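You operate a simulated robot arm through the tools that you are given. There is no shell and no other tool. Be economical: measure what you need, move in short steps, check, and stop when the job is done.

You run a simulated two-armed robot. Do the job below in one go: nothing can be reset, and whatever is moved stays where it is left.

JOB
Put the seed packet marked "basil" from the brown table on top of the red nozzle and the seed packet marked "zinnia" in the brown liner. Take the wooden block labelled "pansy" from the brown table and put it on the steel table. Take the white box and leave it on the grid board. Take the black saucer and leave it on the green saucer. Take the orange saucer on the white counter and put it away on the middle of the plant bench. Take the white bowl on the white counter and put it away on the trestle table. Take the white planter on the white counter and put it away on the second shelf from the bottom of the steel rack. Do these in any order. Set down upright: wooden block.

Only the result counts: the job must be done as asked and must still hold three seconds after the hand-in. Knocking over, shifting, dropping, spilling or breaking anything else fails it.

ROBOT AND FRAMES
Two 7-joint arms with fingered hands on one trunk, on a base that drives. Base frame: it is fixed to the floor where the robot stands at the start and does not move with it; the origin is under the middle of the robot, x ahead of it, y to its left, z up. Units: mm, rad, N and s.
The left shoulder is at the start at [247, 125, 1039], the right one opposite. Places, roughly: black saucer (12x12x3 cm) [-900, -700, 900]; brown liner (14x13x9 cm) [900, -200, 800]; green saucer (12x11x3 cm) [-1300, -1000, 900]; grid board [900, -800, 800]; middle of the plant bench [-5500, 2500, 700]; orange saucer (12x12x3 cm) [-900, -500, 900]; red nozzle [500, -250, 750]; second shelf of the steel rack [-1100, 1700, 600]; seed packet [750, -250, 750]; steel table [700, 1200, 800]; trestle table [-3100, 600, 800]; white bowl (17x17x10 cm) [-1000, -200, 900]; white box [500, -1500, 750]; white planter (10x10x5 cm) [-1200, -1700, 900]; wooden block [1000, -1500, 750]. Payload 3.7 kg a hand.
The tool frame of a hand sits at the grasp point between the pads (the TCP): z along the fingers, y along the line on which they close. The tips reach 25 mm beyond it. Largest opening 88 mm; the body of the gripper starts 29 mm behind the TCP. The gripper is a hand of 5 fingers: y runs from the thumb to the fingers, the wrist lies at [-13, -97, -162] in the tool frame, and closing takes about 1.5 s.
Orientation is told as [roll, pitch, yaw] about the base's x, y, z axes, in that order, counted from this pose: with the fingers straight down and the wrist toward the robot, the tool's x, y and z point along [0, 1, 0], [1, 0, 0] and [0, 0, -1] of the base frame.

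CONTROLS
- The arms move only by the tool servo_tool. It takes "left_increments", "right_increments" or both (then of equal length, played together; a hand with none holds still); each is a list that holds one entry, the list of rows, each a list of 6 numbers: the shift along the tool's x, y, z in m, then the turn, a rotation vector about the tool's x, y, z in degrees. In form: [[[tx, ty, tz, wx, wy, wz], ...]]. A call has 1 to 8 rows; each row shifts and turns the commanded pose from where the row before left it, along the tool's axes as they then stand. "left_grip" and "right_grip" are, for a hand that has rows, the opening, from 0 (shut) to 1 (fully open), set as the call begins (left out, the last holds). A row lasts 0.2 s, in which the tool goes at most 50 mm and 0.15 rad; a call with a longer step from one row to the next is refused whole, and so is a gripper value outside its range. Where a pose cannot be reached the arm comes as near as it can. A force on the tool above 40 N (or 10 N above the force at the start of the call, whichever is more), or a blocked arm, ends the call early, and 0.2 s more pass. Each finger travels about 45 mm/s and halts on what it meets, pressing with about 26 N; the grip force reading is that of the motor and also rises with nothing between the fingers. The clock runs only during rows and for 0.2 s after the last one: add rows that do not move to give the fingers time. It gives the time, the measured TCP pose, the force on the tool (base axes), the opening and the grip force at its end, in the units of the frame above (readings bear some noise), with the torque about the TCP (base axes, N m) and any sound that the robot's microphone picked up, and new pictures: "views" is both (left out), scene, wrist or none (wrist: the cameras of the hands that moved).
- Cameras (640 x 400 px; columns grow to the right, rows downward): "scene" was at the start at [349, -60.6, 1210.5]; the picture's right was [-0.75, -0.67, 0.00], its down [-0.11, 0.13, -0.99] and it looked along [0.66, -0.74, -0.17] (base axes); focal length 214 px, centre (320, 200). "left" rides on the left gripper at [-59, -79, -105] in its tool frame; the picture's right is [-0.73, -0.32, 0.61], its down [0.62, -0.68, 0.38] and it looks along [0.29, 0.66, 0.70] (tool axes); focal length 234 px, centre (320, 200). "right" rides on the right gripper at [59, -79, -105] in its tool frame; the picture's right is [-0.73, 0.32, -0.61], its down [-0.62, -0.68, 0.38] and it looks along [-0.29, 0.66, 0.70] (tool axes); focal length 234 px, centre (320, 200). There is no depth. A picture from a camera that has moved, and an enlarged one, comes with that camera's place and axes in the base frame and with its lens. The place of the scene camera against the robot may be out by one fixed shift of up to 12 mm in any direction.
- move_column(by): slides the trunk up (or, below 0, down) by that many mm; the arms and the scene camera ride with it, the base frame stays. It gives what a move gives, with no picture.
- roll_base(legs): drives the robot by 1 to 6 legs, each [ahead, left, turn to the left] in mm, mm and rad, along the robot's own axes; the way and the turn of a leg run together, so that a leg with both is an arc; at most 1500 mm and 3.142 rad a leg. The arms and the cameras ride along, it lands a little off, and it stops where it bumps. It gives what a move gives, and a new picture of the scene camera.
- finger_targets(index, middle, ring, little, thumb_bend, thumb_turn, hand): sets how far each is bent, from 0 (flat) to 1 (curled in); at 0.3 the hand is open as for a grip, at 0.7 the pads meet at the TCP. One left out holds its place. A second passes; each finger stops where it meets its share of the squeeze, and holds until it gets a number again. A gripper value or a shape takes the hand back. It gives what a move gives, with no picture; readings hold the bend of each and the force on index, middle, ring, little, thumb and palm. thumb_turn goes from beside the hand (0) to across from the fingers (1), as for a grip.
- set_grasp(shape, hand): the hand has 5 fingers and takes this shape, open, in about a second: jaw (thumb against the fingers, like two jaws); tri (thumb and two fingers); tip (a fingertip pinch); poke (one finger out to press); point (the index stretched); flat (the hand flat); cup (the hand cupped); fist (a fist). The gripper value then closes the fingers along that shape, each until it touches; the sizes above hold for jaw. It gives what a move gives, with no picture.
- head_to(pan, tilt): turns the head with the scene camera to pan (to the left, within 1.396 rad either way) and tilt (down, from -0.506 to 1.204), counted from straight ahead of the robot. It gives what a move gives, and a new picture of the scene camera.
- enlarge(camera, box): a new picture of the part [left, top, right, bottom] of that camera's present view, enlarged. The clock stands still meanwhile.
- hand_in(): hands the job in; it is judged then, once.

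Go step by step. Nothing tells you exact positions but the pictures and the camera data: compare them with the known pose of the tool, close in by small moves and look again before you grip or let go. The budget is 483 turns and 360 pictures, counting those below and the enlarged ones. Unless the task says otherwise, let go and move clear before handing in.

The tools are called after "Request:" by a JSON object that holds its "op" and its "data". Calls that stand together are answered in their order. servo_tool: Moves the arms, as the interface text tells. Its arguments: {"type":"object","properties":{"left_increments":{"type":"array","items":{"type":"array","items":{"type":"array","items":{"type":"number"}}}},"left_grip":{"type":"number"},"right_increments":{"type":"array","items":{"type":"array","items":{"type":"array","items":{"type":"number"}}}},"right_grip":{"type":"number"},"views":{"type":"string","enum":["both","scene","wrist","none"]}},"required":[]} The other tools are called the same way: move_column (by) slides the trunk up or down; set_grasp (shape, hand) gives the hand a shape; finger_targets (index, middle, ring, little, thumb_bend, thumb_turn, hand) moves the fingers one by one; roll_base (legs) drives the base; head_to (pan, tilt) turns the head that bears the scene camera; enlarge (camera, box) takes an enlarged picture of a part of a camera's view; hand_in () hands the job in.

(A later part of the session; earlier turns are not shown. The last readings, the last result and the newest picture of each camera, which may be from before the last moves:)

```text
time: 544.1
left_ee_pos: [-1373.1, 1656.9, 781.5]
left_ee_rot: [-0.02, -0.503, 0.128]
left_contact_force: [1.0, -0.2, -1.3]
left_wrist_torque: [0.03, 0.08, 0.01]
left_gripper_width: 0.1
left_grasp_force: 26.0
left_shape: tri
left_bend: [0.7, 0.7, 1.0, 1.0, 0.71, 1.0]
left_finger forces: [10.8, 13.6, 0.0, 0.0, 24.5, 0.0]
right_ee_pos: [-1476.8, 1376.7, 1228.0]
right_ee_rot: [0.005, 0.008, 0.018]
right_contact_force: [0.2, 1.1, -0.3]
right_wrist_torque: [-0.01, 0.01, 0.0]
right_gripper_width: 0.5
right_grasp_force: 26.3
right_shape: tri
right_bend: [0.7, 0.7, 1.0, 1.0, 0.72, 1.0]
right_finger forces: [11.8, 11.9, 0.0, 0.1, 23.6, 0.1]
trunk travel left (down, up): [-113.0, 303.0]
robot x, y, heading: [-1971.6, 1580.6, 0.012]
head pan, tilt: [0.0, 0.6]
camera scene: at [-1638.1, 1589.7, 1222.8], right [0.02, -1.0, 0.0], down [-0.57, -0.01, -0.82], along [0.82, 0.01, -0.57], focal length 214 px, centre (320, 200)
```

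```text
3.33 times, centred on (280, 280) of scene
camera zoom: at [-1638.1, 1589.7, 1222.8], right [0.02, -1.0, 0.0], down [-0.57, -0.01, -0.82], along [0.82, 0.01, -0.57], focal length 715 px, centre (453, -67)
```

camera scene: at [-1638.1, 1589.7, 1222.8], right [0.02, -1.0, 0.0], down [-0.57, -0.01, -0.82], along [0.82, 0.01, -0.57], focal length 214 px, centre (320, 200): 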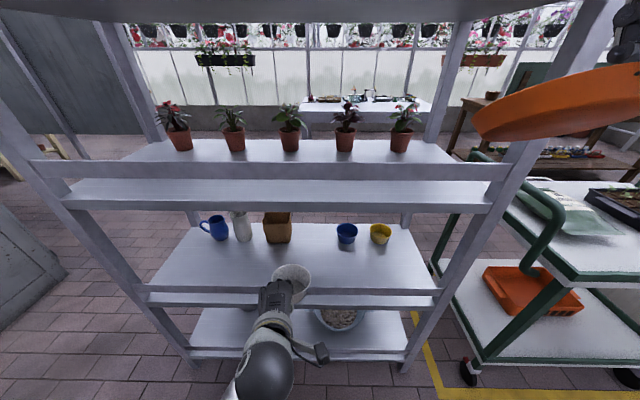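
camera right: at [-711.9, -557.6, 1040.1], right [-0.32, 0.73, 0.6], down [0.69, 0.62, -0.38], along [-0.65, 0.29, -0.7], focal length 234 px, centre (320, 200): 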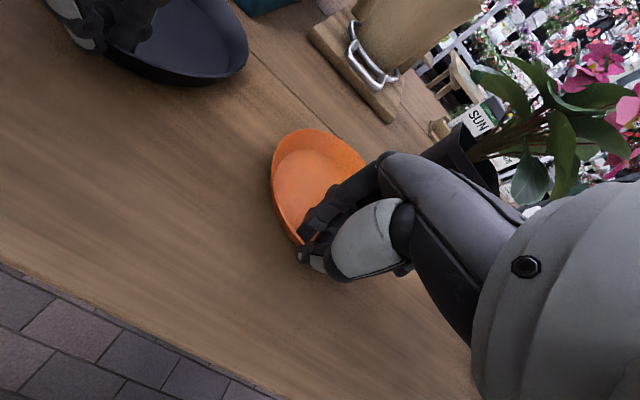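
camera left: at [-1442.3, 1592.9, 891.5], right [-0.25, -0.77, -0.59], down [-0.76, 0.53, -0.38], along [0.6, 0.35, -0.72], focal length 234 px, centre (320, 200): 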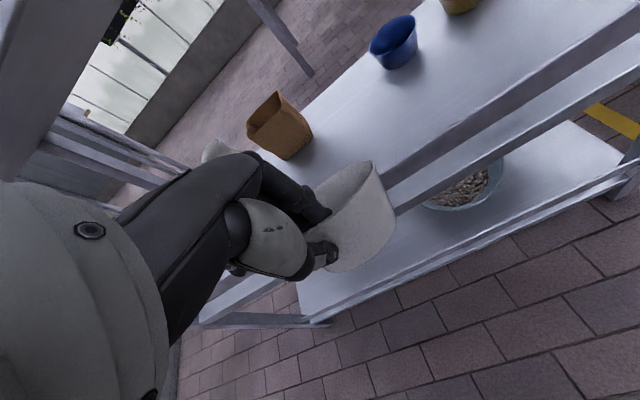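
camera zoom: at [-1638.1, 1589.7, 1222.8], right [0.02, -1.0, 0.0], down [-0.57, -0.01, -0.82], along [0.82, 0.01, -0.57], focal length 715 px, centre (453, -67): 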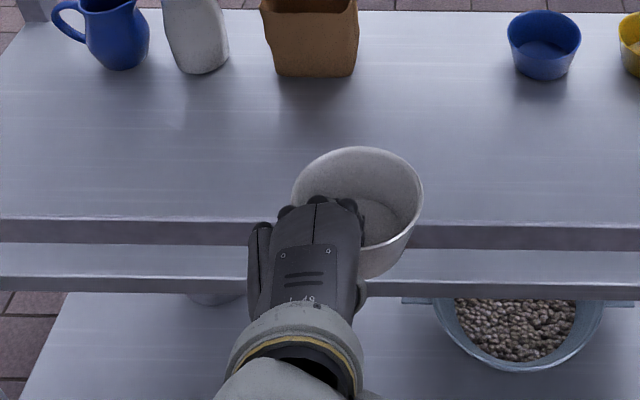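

Level now. Moving in over the shelf and lowering.

Request:
{"op": "servo_tool", "data": {"left_increments": [[[-0.0045, 0.0307, 0.0169, 0, 0, 0], [-0.0045, 0.0307, 0.0169, 0, 0, 0], [-0.0045, 0.0307, 0.0169, 0, 0, 0], [-0.0045, 0.0307, 0.0169, 0, 0, 0], [0, 0, 0, 0, 0, 0]]], "views": "none"}}

Request:
{"op": "servo_tool", "data": {"left_increments": [[[0, -0.0096, 0.0175, 0, 0, 0], [0, -0.0096, 0.0175, 0, 0, 0], [0, -0.0048, 0.0088, 0, 0, 0], [0, 0, 0, 0, 0, 0]]], "views": "scene"}}

Request:
{"op": "enlarge", "data": {"camera": "scene", "box": [220, 200, 400, 320]}}

```text
time: 545.3
left_ee_pos: [-1233.8, 1657.0, 781.8]
left_ee_rot: [-0.02, -0.503, 0.124]
left_contact_force: [0.0, -0.2, -1.6]
left_wrist_torque: [-0.02, 0.07, -0.01]
left_gripper_width: 0.0
left_grasp_force: 26.2
left_shape: tri
left_bend: [0.7, 0.7, 1.0, 1.0, 0.71, 1.0]
left_finger forces: [10.4, 13.7, 0.1, 0.0, 24.3, 0.0]
right_ee_pos: [-1477.7, 1376.1, 1227.9]
right_ee_rot: [0.003, 0.005, 0.016]
right_contact_force: [-0.3, -0.7, -0.5]
right_wrist_torque: [0.01, 0.01, -0.01]
right_gripper_width: 0.6
right_grasp_force: 25.8
right_shape: tri
right_bend: [0.7, 0.7, 1.0, 1.0, 0.72, 1.0]
right_finger forces: [11.7, 12.0, 0.1, 0.1, 23.5, 0.1]
trunk travel left (down, up): [-113.0, 303.0]
robot x, y, heading: [-1977.0, 1574.4, 0.017]
head pan, tilt: [0.0, 0.6]
```

```text
time: 546.3
left_ee_pos: [-1232.7, 1656.0, 731.3]
left_ee_rot: [-0.02, -0.502, 0.127]
left_contact_force: [0.2, 0.2, -2.3]
left_wrist_torque: [0.01, 0.07, 0.02]
left_gripper_width: 0.0
left_grasp_force: 26.1
left_shape: tri
left_bend: [0.7, 0.7, 1.0, 1.0, 0.71, 1.0]
left_finger forces: [10.5, 13.8, 0.1, 0.0, 24.3, 0.0]
right_ee_pos: [-1478.1, 1375.9, 1227.4]
right_ee_rot: [0.006, 0.009, 0.021]
right_contact_force: [-0.3, 0.2, -0.4]
right_wrist_torque: [-0.03, 0.03, 0.0]
right_gripper_width: 0.8
right_grasp_force: 25.7
right_shape: tri
right_bend: [0.7, 0.7, 1.0, 1.0, 0.72, 1.0]
right_finger forces: [11.8, 11.9, 0.0, 0.1, 23.6, 0.0]
trunk travel left (down, up): [-113.0, 303.0]
robot x, y, heading: [-1971.9, 1579.8, 0.02]
head pan, tilt: [0.0, 0.6]
camera scene: at [-1638.2, 1589.7, 1222.8], right [0.02, -1.0, 0.0], down [-0.56, -0.01, -0.82], along [0.82, 0.01, -0.57], focal length 214 px, centre (320, 200)
```

scene: 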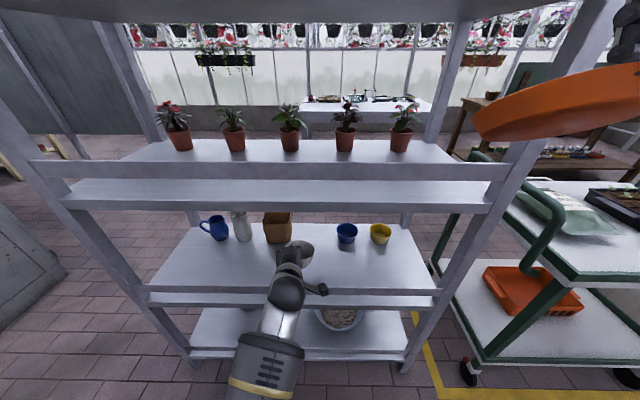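

```text
3.33 times, centred on (310, 260) of scene
camera zoom: at [-1638.2, 1589.7, 1222.8], right [0.02, -1.0, 0.0], down [-0.56, -0.01, -0.82], along [0.82, 0.01, -0.57], focal length 715 px, centre (353, 0)
```

zoom: 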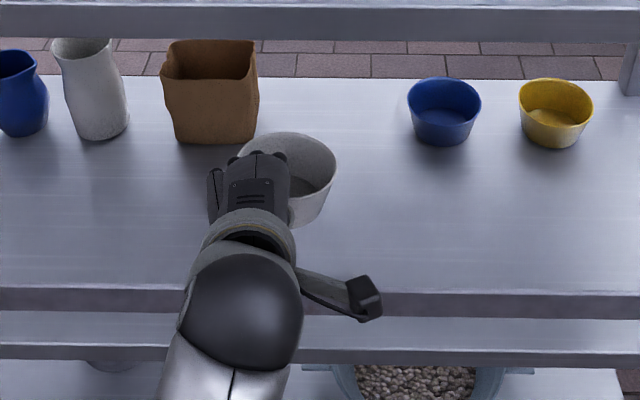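

Request:
{"op": "servo_tool", "data": {"left_increments": [[[0, -0.0048, 0.0088, 0, 0, 0], [0, -0.0034, 0.0061, 0, 0, 0], [0, -0.0019, 0.0035, 0, 0, 0], [0, 0, 0, 0, 0, 0]]], "views": "none"}}

Request:
{"op": "servo_tool", "data": {"left_increments": [[[0, -0.0014, 0.0026, 0, 0, 0], [0, -0.0014, 0.0026, 0, 0, 0], [0, 0, 0, 0, 0, 0]]], "views": "none"}}

```text
time: 547.3
left_ee_pos: [-1233.6, 1655.9, 708.9]
left_ee_rot: [-0.019, -0.502, 0.128]
left_contact_force: [-0.6, -0.1, -1.2]
left_wrist_torque: [0.02, 0.07, 0.03]
left_gripper_width: 0.1
left_grasp_force: 25.8
left_shape: tri
left_bend: [0.7, 0.7, 1.0, 1.0, 0.71, 1.0]
left_finger forces: [10.3, 13.8, 0.0, 0.1, 24.2, 0.0]
right_ee_pos: [-1478.0, 1376.5, 1228.4]
right_ee_rot: [0.005, 0.007, 0.018]
right_contact_force: [0.3, 0.4, -0.1]
right_wrist_torque: [-0.02, 0.04, 0.01]
right_gripper_width: 0.5
right_grasp_force: 25.5
right_shape: tri
right_bend: [0.7, 0.7, 1.0, 1.0, 0.72, 1.0]
right_finger forces: [11.8, 12.0, 0.0, 0.0, 23.6, 0.1]
trunk travel left (down, up): [-113.0, 303.0]
robot x, y, heading: [-1974.5, 1578.2, 0.016]
head pan, tilt: [0.0, 0.6]
```

```text
time: 548.1
left_ee_pos: [-1232.5, 1654.5, 702.1]
left_ee_rot: [-0.019, -0.501, 0.126]
left_contact_force: [1.1, 0.0, -2.0]
left_wrist_torque: [0.04, 0.08, 0.0]
left_gripper_width: 0.0
left_grasp_force: 25.9
left_shape: tri
left_bend: [0.7, 0.7, 1.0, 1.0, 0.71, 1.0]
left_finger forces: [10.3, 13.9, 0.0, 0.0, 24.2, 0.0]
right_ee_pos: [-1478.2, 1375.9, 1227.3]
right_ee_rot: [0.007, 0.009, 0.016]
right_contact_force: [0.7, 0.4, -0.3]
right_wrist_torque: [-0.03, 0.04, -0.01]
right_gripper_width: 0.7
right_grasp_force: 26.0
right_shape: tri
right_bend: [0.7, 0.7, 1.0, 1.0, 0.72, 1.0]
right_finger forces: [11.8, 11.9, 0.0, 0.1, 23.6, 0.1]
trunk travel left (down, up): [-113.0, 303.0]
robot x, y, heading: [-1970.6, 1577.7, 0.019]
head pan, tilt: [0.0, 0.6]
```

Request:
{"op": "servo_tool", "data": {"left_increments": [[[0, -0.0014, 0.0026, 0, 0, 0], [0, -0.0014, 0.0026, 0, 0, 0], [0, 0, 0, 0, 0, 0]]], "views": "none"}}

Request:
{"op": "servo_tool", "data": {"left_increments": [[[0, -0.0014, 0.0026, 0, 0, 0], [0, -0.0014, 0.0026, 0, 0, 0], [0, 0, 0, 0, 0, 0]]], "views": "none"}}

Request:
{"op": "servo_tool", "data": {"left_increments": [[[0, -0.0014, 0.0026, 0, 0, 0], [0, -0.0014, 0.0026, 0, 0, 0], [0, 0, 0, 0, 0, 0]]], "views": "none"}}

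```text
time: 548.9
left_ee_pos: [-1233.3, 1654.8, 699.0]
left_ee_rot: [-0.02, -0.502, 0.127]
left_contact_force: [-0.4, -0.3, -0.8]
left_wrist_torque: [0.04, 0.11, 0.03]
left_gripper_width: 0.0
left_grasp_force: 25.7
left_shape: tri
left_bend: [0.7, 0.7, 1.0, 1.0, 0.71, 1.0]
left_finger forces: [10.3, 13.7, 0.0, 0.0, 24.3, 0.0]
right_ee_pos: [-1477.8, 1376.4, 1227.6]
right_ee_rot: [0.005, 0.006, 0.018]
right_contact_force: [-0.5, 0.1, -0.4]
right_wrist_torque: [0.0, 0.0, -0.02]
right_gripper_width: 0.7
right_grasp_force: 26.2
right_shape: tri
right_bend: [0.7, 0.7, 1.0, 1.0, 0.72, 1.0]
right_finger forces: [11.6, 11.9, 0.0, 0.0, 23.7, 0.1]
trunk travel left (down, up): [-113.0, 303.0]
robot x, y, heading: [-1972.8, 1576.6, 0.016]
head pan, tilt: [0.0, 0.6]
```

```text
time: 549.7
left_ee_pos: [-1232.8, 1656.1, 692.5]
left_ee_rot: [-0.02, -0.501, 0.126]
left_contact_force: [-0.2, 0.3, -1.2]
left_wrist_torque: [0.02, 0.11, 0.0]
left_gripper_width: 0.0
left_grasp_force: 26.2
left_shape: tri
left_bend: [0.7, 0.7, 1.0, 1.0, 0.71, 1.0]
left_finger forces: [10.2, 13.9, 0.0, 0.0, 24.1, 0.0]
right_ee_pos: [-1476.4, 1376.6, 1227.6]
right_ee_rot: [0.003, 0.007, 0.018]
right_contact_force: [-1.2, -0.2, 0.0]
right_wrist_torque: [0.03, 0.0, 0.01]
right_gripper_width: 0.5
right_grasp_force: 26.6
right_shape: tri
right_bend: [0.7, 0.7, 1.0, 1.0, 0.72, 1.0]
right_finger forces: [11.6, 11.9, 0.1, 0.0, 23.6, 0.0]
trunk travel left (down, up): [-113.0, 303.0]
robot x, y, heading: [-1972.5, 1574.2, 0.014]
head pan, tilt: [0.0, 0.6]
```

```text
time: 550.5
left_ee_pos: [-1232.0, 1655.6, 685.8]
left_ee_rot: [-0.019, -0.501, 0.126]
left_contact_force: [0.6, 0.6, -1.4]
left_wrist_torque: [-0.02, 0.09, -0.02]
left_gripper_width: 0.0
left_grasp_force: 25.8
left_shape: tri
left_bend: [0.7, 0.7, 1.0, 1.0, 0.71, 1.0]
left_finger forces: [10.1, 13.9, 0.1, 0.0, 24.1, 0.1]
right_ee_pos: [-1477.3, 1375.9, 1228.1]
right_ee_rot: [0.006, 0.006, 0.016]
right_contact_force: [0.4, -0.4, -0.1]
right_wrist_torque: [0.02, -0.02, -0.01]
right_gripper_width: 0.4
right_grasp_force: 25.7
right_shape: tri
right_bend: [0.7, 0.7, 1.0, 1.0, 0.72, 1.0]
right_finger forces: [11.7, 11.9, 0.0, 0.0, 23.6, 0.0]
trunk travel left (down, up): [-113.0, 303.0]
robot x, y, heading: [-1970.8, 1574.5, 0.015]
head pan, tilt: [0.0, 0.6]
```

Request:
{"op": "servo_tool", "data": {"left_increments": [[[0, -0.0014, 0.0026, 0, 0, 0], [0, -0.0014, 0.0026, 0, 0, 0], [0, -0.0014, 0.0026, 0, 0, 0], [0, -0.0014, 0.0026, 0, 0, 0], [0, 0, 0, 0, 0, 0]]], "views": "none"}}

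Request:
{"op": "enlarge", "data": {"camera": "scene", "box": [220, 200, 400, 320]}}

```text
time: 551.7
left_ee_pos: [-1231.3, 1653.9, 673.7]
left_ee_rot: [-0.018, -0.501, 0.125]
left_contact_force: [-0.3, -0.2, -1.5]
left_wrist_torque: [0.05, 0.09, 0.01]
left_gripper_width: 0.0
left_grasp_force: 25.9
left_shape: tri
left_bend: [0.7, 0.7, 1.0, 1.0, 0.71, 1.0]
left_finger forces: [10.2, 13.9, 0.0, 0.1, 24.1, 0.1]
right_ee_pos: [-1478.0, 1376.2, 1228.0]
right_ee_rot: [0.004, 0.007, 0.019]
right_contact_force: [0.8, -0.4, -0.8]
right_wrist_torque: [-0.04, 0.01, -0.02]
right_gripper_width: 0.5
right_grasp_force: 26.0
right_shape: tri
right_bend: [0.7, 0.7, 1.0, 1.0, 0.72, 1.0]
right_finger forces: [11.7, 11.9, 0.0, 0.1, 23.6, 0.1]
trunk travel left (down, up): [-113.0, 303.0]
robot x, y, heading: [-1972.1, 1578.3, 0.018]
head pan, tilt: [0.0, 0.6]
```

```text
3.33 times, centred on (310, 260) of scene
camera zoom: at [-1638.2, 1589.7, 1222.8], right [0.02, -1.0, 0.0], down [-0.56, -0.01, -0.82], along [0.82, 0.01, -0.57], focal length 715 px, centre (353, 0)
```

zoom: 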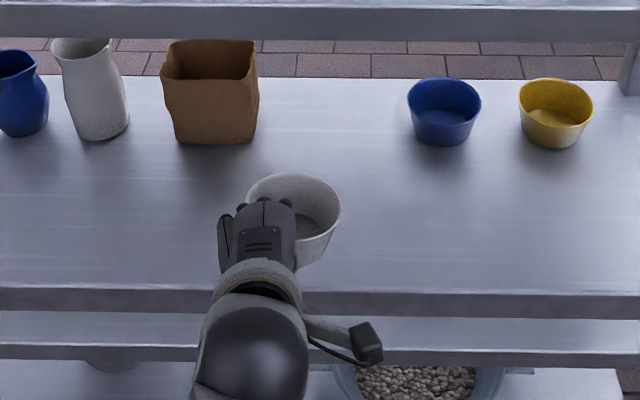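

Request:
{"op": "servo_tool", "data": {"left_increments": [[[0, -0.0014, 0.0026, 0, 0, 0], [0, -0.0014, 0.0026, 0, 0, 0], [0, -0.0014, 0.0026, 0, 0, 0], [0, 0, 0, 0, 0, 0]]], "views": "none"}}

Request:
{"op": "servo_tool", "data": {"left_increments": [[[0, -0.0014, 0.0026, 0, 0, 0], [0, -0.0014, 0.0026, 0, 0, 0], [0, -0.0014, 0.0026, 0, 0, 0], [0, 0, 0, 0, 0, 0]]], "views": "none"}}

Request:
{"op": "servo_tool", "data": {"left_increments": [[[0, -0.0014, 0.0026, 0, 0, 0], [0, -0.0014, 0.0026, 0, 0, 0], [0, -0.0014, 0.0026, 0, 0, 0], [0, 0, 0, 0, 0, 0]]], "views": "none"}}

```text
time: 552.7
left_ee_pos: [-1232.5, 1654.9, 665.9]
left_ee_rot: [-0.02, -0.503, 0.125]
left_contact_force: [-0.4, -0.2, -2.3]
left_wrist_torque: [0.01, 0.1, 0.01]
left_gripper_width: 0.0
left_grasp_force: 26.3
left_shape: tri
left_bend: [0.7, 0.7, 1.0, 1.0, 0.71, 1.0]
left_finger forces: [10.0, 13.9, 0.0, 0.0, 24.1, 0.2]
right_ee_pos: [-1477.7, 1377.1, 1228.5]
right_ee_rot: [0.005, 0.007, 0.019]
right_contact_force: [1.0, 0.1, 0.3]
right_wrist_torque: [-0.04, -0.01, 0.0]
right_gripper_width: 0.5
right_grasp_force: 25.4
right_shape: tri
right_bend: [0.7, 0.7, 1.0, 1.0, 0.72, 1.0]
right_finger forces: [11.7, 11.9, 0.0, 0.0, 23.7, 0.1]
trunk travel left (down, up): [-113.0, 303.0]
robot x, y, heading: [-1972.4, 1576.6, 0.017]
head pan, tilt: [0.0, 0.6]
```

```text
time: 553.7
left_ee_pos: [-1231.7, 1654.8, 656.5]
left_ee_rot: [-0.018, -0.5, 0.125]
left_contact_force: [-0.7, -0.6, -0.1]
left_wrist_torque: [-0.02, 0.09, 0.02]
left_gripper_width: 0.0
left_grasp_force: 26.1
left_shape: tri
left_bend: [0.7, 0.7, 1.0, 1.0, 0.71, 1.0]
left_finger forces: [9.9, 13.9, 0.0, 0.0, 23.9, 0.0]
right_ee_pos: [-1477.1, 1376.6, 1227.6]
right_ee_rot: [0.005, 0.007, 0.016]
right_contact_force: [-0.4, -0.3, -0.5]
right_wrist_torque: [0.0, 0.0, 0.03]
right_gripper_width: 0.6
right_grasp_force: 26.2
right_shape: tri
right_bend: [0.7, 0.7, 1.0, 1.0, 0.72, 1.0]
right_finger forces: [11.7, 11.9, 0.1, 0.1, 23.6, 0.1]
trunk travel left (down, up): [-113.0, 303.0]
robot x, y, heading: [-1972.7, 1573.9, 0.016]
head pan, tilt: [0.0, 0.6]
```

```text
time: 554.7
left_ee_pos: [-1230.9, 1654.2, 652.0]
left_ee_rot: [-0.021, -0.508, 0.126]
left_contact_force: [3.0, -1.5, 10.9]
left_wrist_torque: [0.02, 0.39, 0.01]
left_gripper_width: 0.0
left_grasp_force: 26.2
left_shape: tri
left_bend: [0.7, 0.68, 1.0, 1.0, 0.71, 1.0]
left_finger forces: [10.1, 15.3, 0.1, 0.0, 38.5, 0.1]
right_ee_pos: [-1479.2, 1376.6, 1229.8]
right_ee_rot: [0.005, 0.005, 0.017]
right_contact_force: [-0.5, -0.1, -0.5]
right_wrist_torque: [0.0, 0.01, 0.01]
right_gripper_width: 0.4
right_grasp_force: 26.2
right_shape: tri
right_bend: [0.7, 0.7, 1.0, 1.0, 0.72, 1.0]
right_finger forces: [11.7, 11.9, 0.0, 0.1, 23.6, 0.0]
trunk travel left (down, up): [-113.0, 303.0]
robot x, y, heading: [-1970.7, 1573.3, 0.018]
head pan, tilt: [0.0, 0.6]
```

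Request:
{"op": "enlarge", "data": {"camera": "scene", "box": [240, 230, 340, 300]}}

Request:
{"op": "enlarge", "data": {"camera": "left", "box": [200, 60, 520, 300]}}

```text
5.71 times, centred on (290, 265) of scene
camera zoom: at [-1639.4, 1589.4, 1223.4], right [0.02, -1.0, 0.0], down [-0.56, -0.01, -0.83], along [0.83, 0.01, -0.56], focal length 1226 px, centre (491, -171)
```

zoom: 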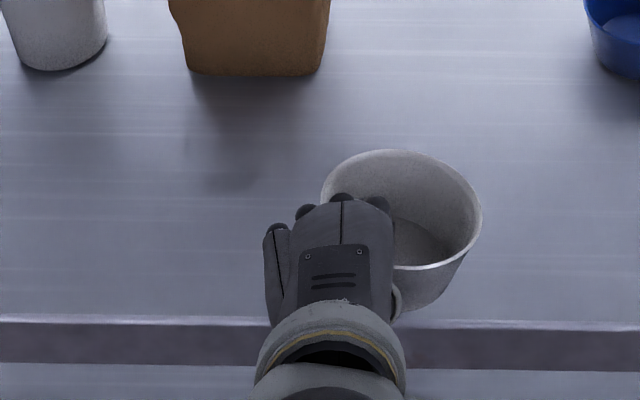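

```text
1.67 times, centred on (360, 180) of left
camera zoom: at [-1344.5, 1583.3, 707.2], right [0.1, -0.73, -0.67], down [-0.48, 0.56, -0.68], along [0.87, 0.39, -0.29], focal length 390 px, centre (253, 233)
```

zoom: 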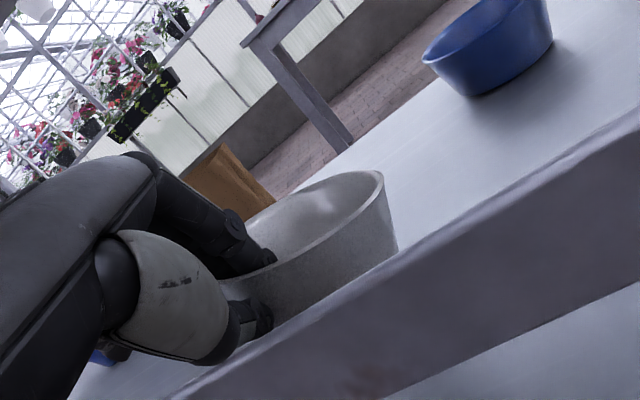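

There is a raised lip at the shelf's back edge (z≈648) that the thumb is touching; the shelf itself is at about 600. I'll lift, move 35 mm further in, and lower again.

Request:
{"op": "servo_tool", "data": {"left_increments": [[[0, 0.0072, -0.0131, 0, 0, 0], [-0.0045, 0.0307, 0.0169, 0, 0, 0], [0, 0, 0, 0, 0, 0]]], "views": "none"}}

Request:
{"op": "servo_tool", "data": {"left_increments": [[[0, -0.0034, 0.0061, 0, 0, 0], [0, -0.0034, 0.0061, 0, 0, 0], [0, -0.0014, 0.0026, 0, 0, 0], [0, 0, 0, 0, 0, 0]]], "views": "none"}}

Request:
{"op": "servo_tool", "data": {"left_increments": [[[0, -0.0014, 0.0026, 0, 0, 0], [0, -0.0014, 0.0026, 0, 0, 0], [0, 0, 0, 0, 0, 0]]], "views": "none"}}

```text
time: 555.5
left_ee_pos: [-1196.5, 1657.1, 662.1]
left_ee_rot: [-0.019, -0.501, 0.127]
left_contact_force: [-0.1, 1.0, -2.0]
left_wrist_torque: [0.01, 0.09, -0.04]
left_gripper_width: 0.0
left_grasp_force: 26.4
left_shape: tri
left_bend: [0.7, 0.68, 1.0, 1.0, 0.71, 1.0]
left_finger forces: [9.4, 14.2, 0.1, 0.0, 23.5, 0.0]
right_ee_pos: [-1477.6, 1375.8, 1227.8]
right_ee_rot: [0.006, 0.007, 0.019]
right_contact_force: [0.1, 0.6, 0.2]
right_wrist_torque: [-0.01, 0.02, 0.0]
right_gripper_width: 0.5
right_grasp_force: 26.1
right_shape: tri
right_bend: [0.7, 0.7, 1.0, 1.0, 0.72, 1.0]
right_finger forces: [11.7, 11.9, 0.1, 0.0, 23.6, 0.1]
trunk travel left (down, up): [-113.0, 303.0]
robot x, y, heading: [-1975.7, 1574.9, 0.015]
head pan, tilt: [0.0, 0.6]
```

```text
time: 556.5
left_ee_pos: [-1197.1, 1655.6, 644.7]
left_ee_rot: [-0.019, -0.505, 0.128]
left_contact_force: [0.8, 0.0, -1.4]
left_wrist_torque: [0.04, 0.04, 0.05]
left_gripper_width: 0.0
left_grasp_force: 26.5
left_shape: tri
left_bend: [0.7, 0.68, 1.0, 1.0, 0.71, 1.0]
left_finger forces: [9.5, 14.1, 0.1, 0.1, 23.7, 0.1]
right_ee_pos: [-1476.7, 1377.3, 1227.6]
right_ee_rot: [0.006, 0.007, 0.019]
right_contact_force: [-0.4, 1.0, -1.1]
right_wrist_torque: [0.0, 0.01, -0.01]
right_gripper_width: 0.7
right_grasp_force: 26.0
right_shape: tri
right_bend: [0.7, 0.7, 1.0, 1.0, 0.72, 1.0]
right_finger forces: [11.7, 11.9, 0.0, 0.1, 23.6, 0.0]
trunk travel left (down, up): [-113.0, 303.0]
robot x, y, heading: [-1975.7, 1574.0, 0.015]
head pan, tilt: [0.0, 0.6]
```

```text
time: 557.3
left_ee_pos: [-1197.4, 1653.3, 641.7]
left_ee_rot: [-0.019, -0.503, 0.127]
left_contact_force: [-0.5, -0.2, -2.0]
left_wrist_torque: [0.05, 0.09, 0.0]
left_gripper_width: 0.3
left_grasp_force: 26.5
left_shape: tri
left_bend: [0.7, 0.68, 1.0, 1.0, 0.71, 1.0]
left_finger forces: [9.4, 14.2, 0.1, 0.1, 23.6, 0.0]
right_ee_pos: [-1477.5, 1375.5, 1229.1]
right_ee_rot: [0.006, 0.006, 0.017]
right_contact_force: [0.7, 0.1, -0.7]
right_wrist_torque: [0.01, -0.03, -0.01]
right_gripper_width: 0.6
right_grasp_force: 25.9
right_shape: tri
right_bend: [0.7, 0.7, 1.0, 1.0, 0.72, 1.0]
right_finger forces: [11.7, 11.9, 0.0, 0.1, 23.6, 0.0]
trunk travel left (down, up): [-113.0, 303.0]
robot x, y, heading: [-1973.3, 1573.6, 0.019]
head pan, tilt: [0.0, 0.6]
```

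Request:
{"op": "servo_tool", "data": {"left_increments": [[[0, -0.0014, 0.0026, 0, 0, 0], [0, -0.0014, 0.0026, 0, 0, 0], [0, -0.0014, 0.0026, 0, 0, 0], [0, 0, 0, 0, 0, 0]]], "views": "none"}}

Request:
{"op": "enlarge", "data": {"camera": "scene", "box": [240, 230, 340, 300]}}

Request:
{"op": "enlarge", "data": {"camera": "left", "box": [200, 60, 520, 300]}}

```text
time: 558.3
left_ee_pos: [-1196.0, 1653.5, 631.2]
left_ee_rot: [-0.019, -0.503, 0.126]
left_contact_force: [0.9, -0.5, -1.8]
left_wrist_torque: [-0.02, 0.09, 0.03]
left_gripper_width: 0.0
left_grasp_force: 25.2
left_shape: tri
left_bend: [0.7, 0.68, 1.0, 1.0, 0.71, 1.0]
left_finger forces: [9.4, 14.2, 0.1, 0.0, 23.7, 0.1]
right_ee_pos: [-1477.1, 1376.4, 1228.2]
right_ee_rot: [0.007, 0.007, 0.016]
right_contact_force: [0.6, 0.4, -0.2]
right_wrist_torque: [-0.04, 0.01, 0.02]
right_gripper_width: 0.8
right_grasp_force: 26.1
right_shape: tri
right_bend: [0.7, 0.7, 1.0, 1.0, 0.72, 1.0]
right_finger forces: [11.7, 11.9, 0.0, 0.0, 23.5, 0.0]
trunk travel left (down, up): [-113.0, 303.0]
robot x, y, heading: [-1969.3, 1577.1, 0.013]
head pan, tilt: [0.0, 0.6]
```

```text
5.71 times, centred on (290, 265) of scene
camera zoom: at [-1638.2, 1589.7, 1222.8], right [0.02, -1.0, 0.0], down [-0.56, -0.01, -0.82], along [0.82, 0.01, -0.57], focal length 1226 px, centre (491, -171)
```

zoom: 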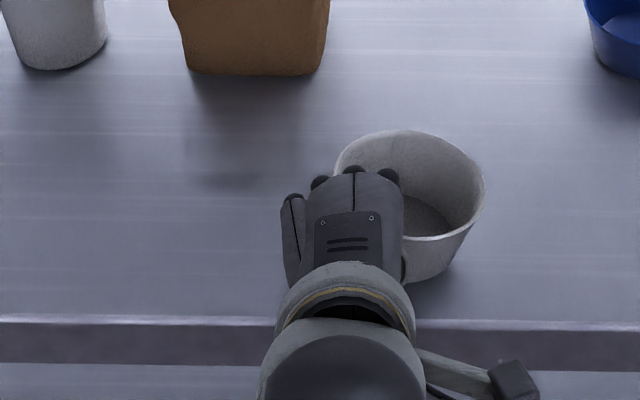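

```text
1.67 times, centred on (360, 180) of left
camera zoom: at [-1308.9, 1582.2, 686.7], right [0.1, -0.73, -0.68], down [-0.48, 0.56, -0.67], along [0.87, 0.39, -0.3], focal length 390 px, centre (253, 233)
```

zoom: 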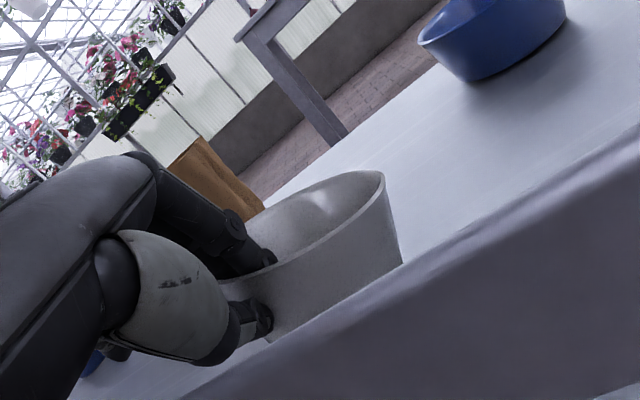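

The shelf surface is lower (≈555) behind a tall lip, so the pitched hand would foul the lip. I'll raise, reduce the pitch to ~12°, and lower more vertically.

Request:
{"op": "servo_tool", "data": {"left_increments": [[[0, 0.0145, -0.0263, 0, 0, 0], [0, 0.0145, -0.0263, 0, 0, 0], [0, 0, 0, 6, 0, 0], [0, 0, 0, 6, 0, 0], [0, 0, 0, 6, 0, 0], [0, 0, 0, 0, 0, 0]]], "views": "none"}}

```text
time: 559.7
left_ee_pos: [-1195.9, 1653.7, 692.2]
left_ee_rot: [-0.017, -0.187, 0.121]
left_contact_force: [0.3, -0.5, -1.4]
left_wrist_torque: [0.03, 0.05, 0.04]
left_gripper_width: 0.1
left_grasp_force: 26.5
left_shape: tri
left_bend: [0.7, 0.68, 1.0, 1.0, 0.71, 1.0]
left_finger forces: [9.4, 14.0, 0.1, 0.0, 23.0, 0.0]
right_ee_pos: [-1477.1, 1376.6, 1227.8]
right_ee_rot: [0.005, 0.006, 0.017]
right_contact_force: [0.7, -0.2, 0.5]
right_wrist_torque: [-0.02, -0.01, -0.02]
right_gripper_width: 0.6
right_grasp_force: 26.0
right_shape: tri
right_bend: [0.7, 0.7, 1.0, 1.0, 0.72, 1.0]
right_finger forces: [11.6, 11.9, 0.0, 0.0, 23.7, 0.0]
trunk travel left (down, up): [-113.0, 303.0]
robot x, y, heading: [-1971.1, 1575.2, 0.016]
head pan, tilt: [0.0, 0.6]
```

Request:
{"op": "servo_tool", "data": {"left_increments": [[[0, 0.004, 0.016, 0, 0, 0], [0, -0.003, 0.0147, 0, 0, 0], [0, -0.0019, 0.0098, 0, 0, 0], [0, -0.0009, 0.005, 0, 0, 0], [0, 0, 0, 0, 0, 0]]], "views": "none"}}

Request:
{"op": "servo_tool", "data": {"left_increments": [[[0, -0.0006, 0.003, 0, 0, 0], [0, -0.0006, 0.003, 0, 0, 0], [0, -0.0006, 0.003, 0, 0, 0], [0, 0, 0, 0, 0, 0]]], "views": "none"}}

Request:
{"op": "servo_tool", "data": {"left_increments": [[[0, -0.0006, 0.003, 0, 0, 0], [0, -0.0006, 0.003, 0, 0, 0], [0, -0.0006, 0.003, 0, 0, 0], [0, 0, 0, 0, 0, 0]]], "views": "none"}}

```text
time: 560.9
left_ee_pos: [-1189.8, 1655.2, 646.8]
left_ee_rot: [-0.017, -0.19, 0.122]
left_contact_force: [0.5, -0.5, -2.9]
left_wrist_torque: [0.03, 0.06, -0.02]
left_gripper_width: 0.0
left_grasp_force: 25.5
left_shape: tri
left_bend: [0.7, 0.68, 1.0, 1.0, 0.71, 1.0]
left_finger forces: [9.4, 13.9, 0.1, 0.0, 22.8, 0.0]
right_ee_pos: [-1477.7, 1375.7, 1228.1]
right_ee_rot: [0.006, 0.006, 0.017]
right_contact_force: [-0.3, 0.4, -0.1]
right_wrist_torque: [-0.02, -0.01, 0.0]
right_gripper_width: 0.5
right_grasp_force: 25.5
right_shape: tri
right_bend: [0.7, 0.7, 1.0, 1.0, 0.72, 1.0]
right_finger forces: [11.7, 11.9, 0.1, 0.1, 23.6, 0.1]
trunk travel left (down, up): [-113.0, 303.0]
robot x, y, heading: [-1973.8, 1574.8, 0.016]
head pan, tilt: [0.0, 0.6]
```

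```text
time: 561.9
left_ee_pos: [-1189.8, 1654.7, 636.8]
left_ee_rot: [-0.017, -0.188, 0.122]
left_contact_force: [-0.3, 0.0, -1.3]
left_wrist_torque: [0.03, 0.06, 0.0]
left_gripper_width: 0.1
left_grasp_force: 26.0
left_shape: tri
left_bend: [0.7, 0.68, 1.0, 1.0, 0.71, 1.0]
left_finger forces: [9.3, 13.9, 0.1, 0.0, 22.8, 0.0]
right_ee_pos: [-1477.8, 1375.8, 1229.0]
right_ee_rot: [0.006, 0.008, 0.017]
right_contact_force: [-0.1, -0.2, 0.0]
right_wrist_torque: [0.01, 0.0, -0.02]
right_gripper_width: 0.8
right_grasp_force: 25.9
right_shape: tri
right_bend: [0.7, 0.7, 1.0, 1.0, 0.72, 1.0]
right_finger forces: [11.7, 11.9, 0.0, 0.0, 23.6, 0.1]
trunk travel left (down, up): [-113.0, 303.0]
robot x, y, heading: [-1971.1, 1574.4, 0.016]
head pan, tilt: [0.0, 0.6]
```

```text
time: 562.9
left_ee_pos: [-1189.8, 1654.3, 627.0]
left_ee_rot: [-0.015, -0.19, 0.12]
left_contact_force: [-0.5, 0.8, 1.0]
left_wrist_torque: [0.01, -0.07, 0.05]
left_gripper_width: 0.0
left_grasp_force: 26.1
left_shape: tri
left_bend: [0.7, 0.68, 1.0, 1.0, 0.71, 1.0]
left_finger forces: [8.1, 14.2, 0.1, 0.0, 23.4, 0.0]
right_ee_pos: [-1477.5, 1376.2, 1228.0]
right_ee_rot: [0.004, 0.007, 0.018]
right_contact_force: [0.0, 0.0, 0.0]
right_wrist_torque: [0.0, 0.02, 0.01]
right_gripper_width: 0.5
right_grasp_force: 26.0
right_shape: tri
right_bend: [0.7, 0.7, 1.0, 1.0, 0.72, 1.0]
right_finger forces: [11.6, 11.9, 0.0, 0.1, 23.6, 0.0]
trunk travel left (down, up): [-113.0, 303.0]
robot x, y, heading: [-1972.4, 1572.8, 0.019]
head pan, tilt: [0.0, 0.6]
```

Request:
{"op": "servo_tool", "data": {"left_increments": [[[0, -0.0006, 0.003, 0, 0, 0], [0, -0.0006, 0.003, 0, 0, 0], [0, 0, 0, 0, 0, 0]]], "views": "none"}}

Request:
{"op": "servo_tool", "data": {"left_increments": [[[0, -0.0006, 0.003, 0, 0, 0], [0, -0.0006, 0.003, 0, 0, 0], [0, 0, 0, 0, 0, 0]]], "views": "none"}}

Request:
{"op": "enlarge", "data": {"camera": "scene", "box": [240, 220, 360, 300]}}

```text
time: 563.7
left_ee_pos: [-1190.6, 1654.3, 620.8]
left_ee_rot: [-0.017, -0.189, 0.119]
left_contact_force: [-1.3, 1.0, 1.4]
left_wrist_torque: [-0.04, -0.06, 0.02]
left_gripper_width: 0.0
left_grasp_force: 26.4
left_shape: tri
left_bend: [0.7, 0.68, 1.0, 1.0, 0.7, 1.0]
left_finger forces: [8.2, 14.5, 0.1, 0.1, 23.6, 0.0]
right_ee_pos: [-1477.6, 1376.2, 1228.9]
right_ee_rot: [0.005, 0.007, 0.018]
right_contact_force: [1.0, -0.2, -0.7]
right_wrist_torque: [0.02, -0.02, -0.01]
right_gripper_width: 0.4
right_grasp_force: 25.7
right_shape: tri
right_bend: [0.7, 0.7, 1.0, 1.0, 0.72, 1.0]
right_finger forces: [11.8, 12.0, 0.0, 0.0, 23.7, 0.0]
trunk travel left (down, up): [-113.0, 303.0]
robot x, y, heading: [-1975.4, 1578.4, 0.01]
head pan, tilt: [0.0, 0.6]
```

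```text
time: 564.5
left_ee_pos: [-1189.8, 1653.7, 615.7]
left_ee_rot: [-0.015, -0.19, 0.121]
left_contact_force: [-1.1, -0.3, 1.7]
left_wrist_torque: [-0.03, -0.1, -0.02]
left_gripper_width: 0.1
left_grasp_force: 25.7
left_shape: tri
left_bend: [0.7, 0.68, 1.0, 1.0, 0.7, 1.0]
left_finger forces: [8.0, 15.3, 0.1, 0.0, 24.1, 0.0]
right_ee_pos: [-1479.0, 1377.2, 1229.5]
right_ee_rot: [0.005, 0.006, 0.018]
right_contact_force: [0.0, -0.1, -0.3]
right_wrist_torque: [-0.04, -0.03, 0.01]
right_gripper_width: 0.5
right_grasp_force: 25.9
right_shape: tri
right_bend: [0.7, 0.7, 1.0, 1.0, 0.72, 1.0]
right_finger forces: [11.6, 11.9, 0.0, 0.0, 23.6, 0.0]
trunk travel left (down, up): [-113.0, 303.0]
robot x, y, heading: [-1973.5, 1574.0, 0.015]
head pan, tilt: [0.0, 0.6]
```

```text
5.00 times, centred on (300, 260) of scene
camera zoom: at [-1638.7, 1589.6, 1223.0], right [0.02, -1.0, 0.0], down [-0.56, -0.01, -0.83], along [0.83, 0.01, -0.56], focal length 1072 px, centre (420, -100)
```

zoom: 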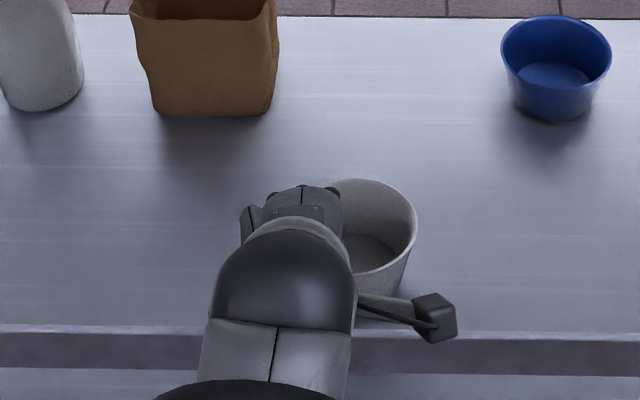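

Request:
{"op": "servo_tool", "data": {"left_increments": [[[0, -0.0006, 0.003, 0, 0, 0], [0, -0.0006, 0.003, 0, 0, 0], [0, 0, 0, 0, 0, 0]]], "views": "none"}}

Request:
{"op": "servo_tool", "data": {"left_increments": [[[0, -0.0006, 0.003, 0, 0, 0], [0, -0.0006, 0.003, 0, 0, 0], [0, 0, 0, 0, 0, 0]]], "views": "none"}}

```text
time: 565.3
left_ee_pos: [-1191.2, 1653.6, 610.1]
left_ee_rot: [-0.017, -0.188, 0.122]
left_contact_force: [-0.6, 0.4, 3.0]
left_wrist_torque: [-0.05, -0.12, -0.02]
left_gripper_width: 0.2
left_grasp_force: 25.6
left_shape: tri
left_bend: [0.7, 0.68, 1.0, 1.0, 0.7, 1.0]
left_finger forces: [7.2, 17.8, 0.0, 0.1, 24.5, 0.0]
right_ee_pos: [-1478.8, 1376.6, 1228.1]
right_ee_rot: [0.005, 0.007, 0.02]
right_contact_force: [-0.3, 0.3, 0.4]
right_wrist_torque: [0.02, 0.01, 0.0]
right_gripper_width: 0.9
right_grasp_force: 26.5
right_shape: tri
right_bend: [0.7, 0.7, 1.0, 1.0, 0.72, 1.0]
right_finger forces: [11.6, 11.9, 0.1, 0.0, 23.5, 0.0]
trunk travel left (down, up): [-113.0, 303.0]
robot x, y, heading: [-1972.0, 1577.6, 0.011]
head pan, tilt: [0.0, 0.6]
```

```text
time: 566.1
left_ee_pos: [-1189.0, 1654.5, 607.1]
left_ee_rot: [-0.017, -0.197, 0.121]
left_contact_force: [-2.9, -0.9, 14.6]
left_wrist_torque: [0.0, -0.24, 0.0]
left_gripper_width: 0.0
left_grasp_force: 26.0
left_shape: tri
left_bend: [0.71, 0.68, 1.0, 1.0, 0.7, 1.0]
left_finger forces: [7.7, 24.7, 0.1, 0.1, 25.4, 0.0]
right_ee_pos: [-1479.5, 1375.8, 1229.7]
right_ee_rot: [0.005, 0.005, 0.018]
right_contact_force: [0.1, -0.4, -0.9]
right_wrist_torque: [0.0, 0.03, 0.02]
right_gripper_width: 0.6
right_grasp_force: 26.2
right_shape: tri
right_bend: [0.7, 0.7, 1.0, 1.0, 0.72, 1.0]
right_finger forces: [11.6, 11.8, 0.0, 0.0, 23.5, 0.0]
trunk travel left (down, up): [-113.0, 303.0]
robot x, y, heading: [-1973.6, 1575.6, 0.016]
head pan, tilt: [0.0, 0.6]
```

Firmly down. Releasing and lifting out.

Request:
{"op": "servo_tool", "data": {"left_increments": [[[0, 0.0004, -0.002, 0, 0, 0], [0, 0, 0, 0, 0, 0], [0, 0, 0, 0, 0, 0], [0, 0, 0, 0, 0, 0], [0, 0, 0, 0, 0, 0], [0, 0, 0, 0, 0, 0]]], "left_grip": 0.5, "views": "none"}}

Request:
{"op": "servo_tool", "data": {"left_increments": [[[0, 0.0028, -0.0147, 0, 0, 0], [0, 0.0056, -0.0295, 0, 0, 0], [0, 0.0056, -0.0295, 0, 0, 0], [0, 0.0056, -0.0295, 0, 0, 0], [0, 0, 0, 0, 0, 0]]], "views": "none"}}

Request:
{"op": "servo_tool", "data": {"left_increments": [[[0, -0.04, -0.008, 0, 0, 0], [0, -0.04, -0.008, 0, 0, 0], [0, -0.04, -0.008, 0, 0, 0], [0, -0.04, -0.008, 0, 0, 0], [0, -0.04, -0.008, 0, 0, 0], [0, -0.04, -0.008, 0, 0, 0]]], "views": "scene"}}

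Request:
{"op": "enlarge", "data": {"camera": "scene", "box": [200, 200, 360, 320]}}

```text
time: 567.5
left_ee_pos: [-1189.5, 1654.7, 605.5]
left_ee_rot: [-0.018, -0.189, 0.12]
left_contact_force: [-0.2, 0.0, 0.4]
left_wrist_torque: [-0.01, 0.04, 0.02]
left_gripper_width: 43.4
left_grasp_force: 0.0
left_shape: tri
left_bend: [0.74, 0.45, 0.99, 0.99, 0.7, 1.0]
left_finger forces: [0.0, 0.1, 0.1, 0.1, 0.1, 0.0]
right_ee_pos: [-1477.7, 1376.5, 1226.7]
right_ee_rot: [0.006, 0.006, 0.017]
right_contact_force: [-1.1, 0.2, -1.0]
right_wrist_torque: [-0.02, 0.02, -0.02]
right_gripper_width: 0.6
right_grasp_force: 25.8
right_shape: tri
right_bend: [0.7, 0.7, 1.0, 1.0, 0.72, 1.0]
right_finger forces: [11.7, 11.9, 0.0, 0.1, 23.6, 0.1]
trunk travel left (down, up): [-113.0, 303.0]
robot x, y, heading: [-1969.9, 1573.5, 0.019]
head pan, tilt: [0.0, 0.6]
```

```text
time: 568.7
left_ee_pos: [-1191.0, 1655.0, 710.1]
left_ee_rot: [-0.017, -0.188, 0.12]
left_contact_force: [-0.6, 0.9, 0.5]
left_wrist_torque: [0.04, -0.01, 0.01]
left_gripper_width: 43.7
left_grasp_force: 0.0
left_shape: tri
left_bend: [0.74, 0.45, 0.99, 0.99, 0.7, 1.0]
left_finger forces: [0.0, 0.0, 0.0, 0.1, 0.1, 0.0]
right_ee_pos: [-1477.3, 1375.9, 1228.9]
right_ee_rot: [0.003, 0.006, 0.016]
right_contact_force: [-0.4, -0.4, 0.9]
right_wrist_torque: [0.0, 0.04, 0.02]
right_gripper_width: 0.7
right_grasp_force: 26.0
right_shape: tri
right_bend: [0.7, 0.7, 1.0, 1.0, 0.72, 1.0]
right_finger forces: [11.7, 11.9, 0.0, 0.0, 23.6, 0.0]
trunk travel left (down, up): [-113.0, 303.0]
robot x, y, heading: [-1973.3, 1575.6, 0.012]
head pan, tilt: [0.0, 0.6]
```

```text
time: 570.3
left_ee_pos: [-1373.4, 1628.7, 757.0]
left_ee_rot: [-0.041, -0.317, 0.134]
left_contact_force: [0.5, 0.2, 0.7]
left_wrist_torque: [0.01, -0.05, 0.0]
left_gripper_width: 43.7
left_grasp_force: 0.0
left_shape: tri
left_bend: [0.74, 0.44, 0.99, 0.99, 0.69, 1.0]
left_finger forces: [0.0, 0.0, 0.0, 0.1, 0.0, 0.1]
right_ee_pos: [-1467.4, 1381.9, 1224.9]
right_ee_rot: [0.0, 0.017, 0.018]
right_contact_force: [0.0, 0.4, -0.7]
right_wrist_torque: [-0.01, 0.0, 0.05]
right_gripper_width: 0.7
right_grasp_force: 26.2
right_shape: tri
right_bend: [0.7, 0.7, 1.0, 1.0, 0.72, 1.0]
right_finger forces: [11.9, 12.0, 0.0, 0.0, 23.7, 0.0]
trunk travel left (down, up): [-113.0, 303.0]
robot x, y, heading: [-1969.4, 1573.7, 0.016]
head pan, tilt: [0.0, 0.6]
stopped in row 6 (left hand): the arm was blocked; the commanded pose is now the measured one
camera scene: at [-1627.0, 1594.9, 1219.4], right [0.02, -1.0, 0.0], down [-0.57, -0.01, -0.82], along [0.82, 0.01, -0.57], focal length 214 px, centre (320, 200)
```

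scene: 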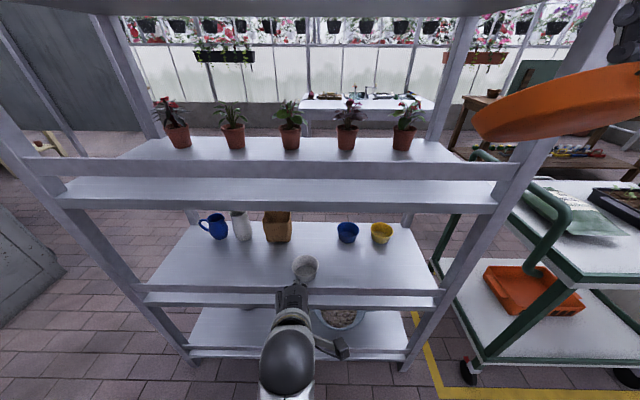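

```text
3.33 times, centred on (280, 260) of scene
camera zoom: at [-1627.0, 1594.9, 1219.4], right [0.02, -1.0, 0.0], down [-0.57, -0.01, -0.82], along [0.82, 0.01, -0.57], focal length 715 px, centre (453, 0)
```

zoom: 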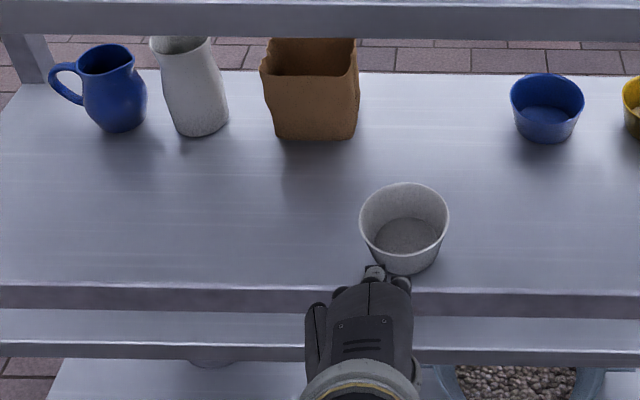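

Planter stands on shelf 2. Backing the base away and raising the left hand.

Request:
{"op": "roll_base", "data": {"legs": [[-120, 0, 0]]}}

Request:
{"op": "servo_tool", "data": {"left_increments": [[[0, 0.01, -0.035, 5, 0, 0], [0, 0.01, -0.035, 5, 0, 0], [0, 0.01, -0.04, 5, 0, 0], [0, 0, -0.045, 3, 0, 0], [0, 0, -0.045, 0, 0, 0], [0, 0, -0.045, 0, 0, 0], [0, 0, -0.045, 0, 0, 0], [0, 0, -0.045, 0, 0, 0]]], "left_grip": 1, "views": "none"}}

```text
time: 571.5
left_ee_pos: [-1492.8, 1625.4, 756.8]
left_ee_rot: [-0.035, -0.322, 0.13]
left_contact_force: [0.3, 0.4, 0.0]
left_wrist_torque: [0.05, -0.01, -0.01]
left_gripper_width: 43.8
left_grasp_force: 0.0
left_shape: tri
left_bend: [0.74, 0.44, 0.99, 0.99, 0.69, 1.0]
left_finger forces: [0.0, 0.1, 0.0, 0.0, 0.1, 0.1]
right_ee_pos: [-1586.5, 1375.7, 1222.9]
right_ee_rot: [0.003, 0.018, 0.015]
right_contact_force: [-0.2, 0.7, -0.6]
right_wrist_torque: [-0.02, 0.01, 0.02]
right_gripper_width: 0.9
right_grasp_force: 25.9
right_shape: tri
right_bend: [0.7, 0.7, 1.0, 1.0, 0.72, 1.0]
right_finger forces: [11.8, 12.0, 0.1, 0.1, 23.7, 0.0]
trunk travel left (down, up): [-113.0, 303.0]
robot x, y, heading: [-2093.2, 1573.1, 0.017]
head pan, tilt: [0.0, 0.6]
camera scene: at [-1746.4, 1589.7, 1219.0], right [0.01, -1.0, 0.0], down [-0.57, -0.01, -0.82], along [0.82, 0.01, -0.57], focal length 214 px, centre (320, 200)
```

scene: 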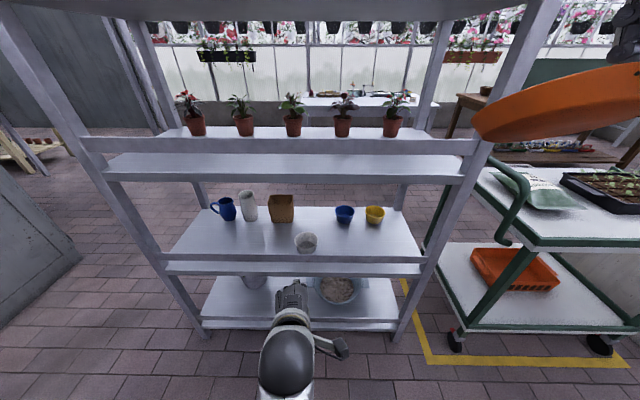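

```text
time: 573.3
left_ee_pos: [-1429.1, 1631.4, 949.1]
left_ee_rot: [-0.033, -0.022, 0.118]
left_contact_force: [0.2, -0.2, 0.5]
left_wrist_torque: [-0.01, -0.02, 0.03]
left_gripper_width: 87.8
left_grasp_force: 0.1
left_shape: tri
left_bend: [0.3, 0.3, 0.99, 0.99, 0.3, 0.98]
left_finger forces: [0.0, 0.0, 0.0, 0.0, 0.1, 0.0]
left hand out of reach, approached as far as the arm can: row 4, 5, 6, 7, 8
right_ee_pos: [-1598.2, 1373.4, 1228.5]
right_ee_rot: [0.003, 0.008, 0.015]
right_contact_force: [-0.4, 0.6, 0.1]
right_wrist_torque: [0.02, 0.01, -0.01]
right_gripper_width: 0.6
right_grasp_force: 26.2
right_shape: tri
right_bend: [0.7, 0.7, 1.0, 1.0, 0.72, 1.0]
right_finger forces: [11.8, 12.0, 0.0, 0.0, 23.8, 0.0]
trunk travel left (down, up): [-113.0, 303.0]
robot x, y, heading: [-2091.9, 1577.4, 0.014]
head pan, tilt: [0.0, 0.6]
```

Request:
{"op": "servo_tool", "data": {"left_increments": [[[0, -0.03, -0.01, 0, 0, 0], [0, -0.03, -0.02, 0, 0, 0], [0, -0.03, -0.03, 0, 0, 0], [0.0, -0.02, -0.04, 0, 0, 0], [0, 0, -0.045, 0, 0, 0], [0, 0, -0.045, 0, 0, 0]]], "views": "none"}}

Request:
{"op": "head_to", "data": {"pan": 1.2, "tilt": 0.4}}

```text
time: 574.7
left_ee_pos: [-1434.4, 1628.0, 947.0]
left_ee_rot: [-0.033, -0.025, 0.118]
left_contact_force: [-0.5, 0.2, 0.0]
left_wrist_torque: [0.03, 0.0, 0.0]
left_gripper_width: 87.8
left_grasp_force: 0.1
left_shape: tri
left_bend: [0.3, 0.3, 0.99, 0.99, 0.3, 0.98]
left_finger forces: [0.1, 0.1, 0.0, 0.0, 0.0, 0.0]
left hand out of reach, approached as far as the arm can: row 1, 2, 3, 4, 5, 6
right_ee_pos: [-1596.3, 1375.1, 1228.2]
right_ee_rot: [0.003, 0.007, 0.016]
right_contact_force: [1.2, 0.3, 0.5]
right_wrist_torque: [0.0, -0.01, -0.02]
right_gripper_width: 0.3
right_grasp_force: 25.6
right_shape: tri
right_bend: [0.7, 0.7, 1.0, 1.0, 0.72, 1.0]
right_finger forces: [11.8, 12.1, 0.0, 0.1, 23.6, 0.0]
trunk travel left (down, up): [-113.0, 303.0]
robot x, y, heading: [-2091.5, 1571.1, 0.012]
head pan, tilt: [0.0, 0.6]
```

```text
time: 576.1
left_ee_pos: [-1434.8, 1628.6, 946.9]
left_ee_rot: [-0.033, -0.022, 0.116]
left_contact_force: [0.1, 0.1, 0.3]
left_wrist_torque: [-0.04, -0.02, 0.05]
left_gripper_width: 87.5
left_grasp_force: 0.1
left_shape: tri
left_bend: [0.3, 0.3, 0.99, 0.99, 0.3, 0.98]
left_finger forces: [0.1, 0.0, 0.0, 0.0, 0.0, 0.0]
right_ee_pos: [-1597.5, 1373.9, 1228.9]
right_ee_rot: [0.003, 0.007, 0.014]
right_contact_force: [-0.4, -0.3, 0.1]
right_wrist_torque: [-0.02, 0.02, -0.01]
right_gripper_width: 0.6
right_grasp_force: 26.3
right_shape: tri
right_bend: [0.7, 0.7, 1.0, 1.0, 0.72, 1.0]
right_finger forces: [11.7, 11.9, 0.0, 0.1, 23.6, 0.0]
trunk travel left (down, up): [-113.0, 303.0]
robot x, y, heading: [-2093.7, 1573.3, 0.013]
head pan, tilt: [1.201, 0.4]
camera scene: at [-1814.6, 1673.0, 1241.1], right [0.94, -0.35, 0.0], down [-0.14, -0.36, -0.92], along [0.32, 0.86, -0.39], focal length 214 px, centre (320, 200)
```

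scene: 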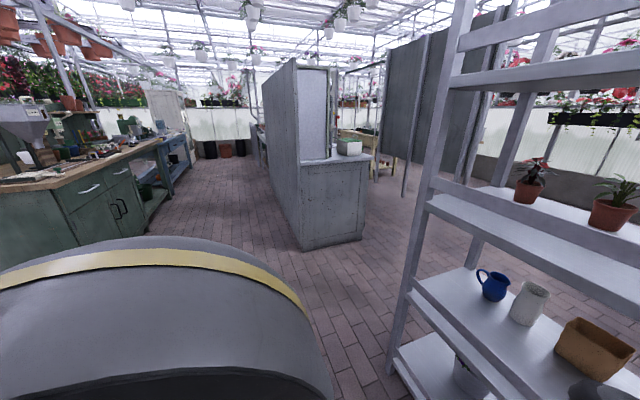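

Request:
{"op": "servo_tool", "data": {"left_increments": [[[0.03, 0, 0, 0, 0, 0], [0.03, 0, 0, 0, 0, 0], [0.03, 0, -0.02, 0, 0, 0], [0.02, 0, -0.03, 0, 0, 0], [0, 0, -0.04, 0, 0, 0], [0, 0, -0.04, 0, 0, 0]]], "views": "none"}}

```text
time: 577.5
left_ee_pos: [-1386.6, 1747.1, 998.3]
left_ee_rot: [-0.031, -0.023, 0.117]
left_contact_force: [-0.3, -1.0, 0.2]
left_wrist_torque: [0.02, 0.0, 0.01]
left_gripper_width: 87.7
left_grasp_force: 0.1
left_shape: tri
left_bend: [0.3, 0.3, 0.99, 0.99, 0.3, 0.98]
left_finger forces: [0.1, 0.0, 0.1, 0.1, 0.0, 0.1]
left hand out of reach, approached as far as the arm can: row 3, 4, 5, 6
right_ee_pos: [-1598.2, 1374.5, 1228.6]
right_ee_rot: [0.005, 0.008, 0.016]
right_contact_force: [0.4, 0.2, -0.5]
right_wrist_torque: [-0.02, 0.03, -0.02]
right_gripper_width: 0.5
right_grasp_force: 26.3
right_shape: tri
right_bend: [0.7, 0.7, 1.0, 1.0, 0.72, 1.0]
right_finger forces: [11.7, 12.0, 0.1, 0.1, 23.7, 0.0]
trunk travel left (down, up): [-113.0, 303.0]
robot x, y, heading: [-2091.7, 1574.5, 0.013]
head pan, tilt: [1.201, 0.4]
```

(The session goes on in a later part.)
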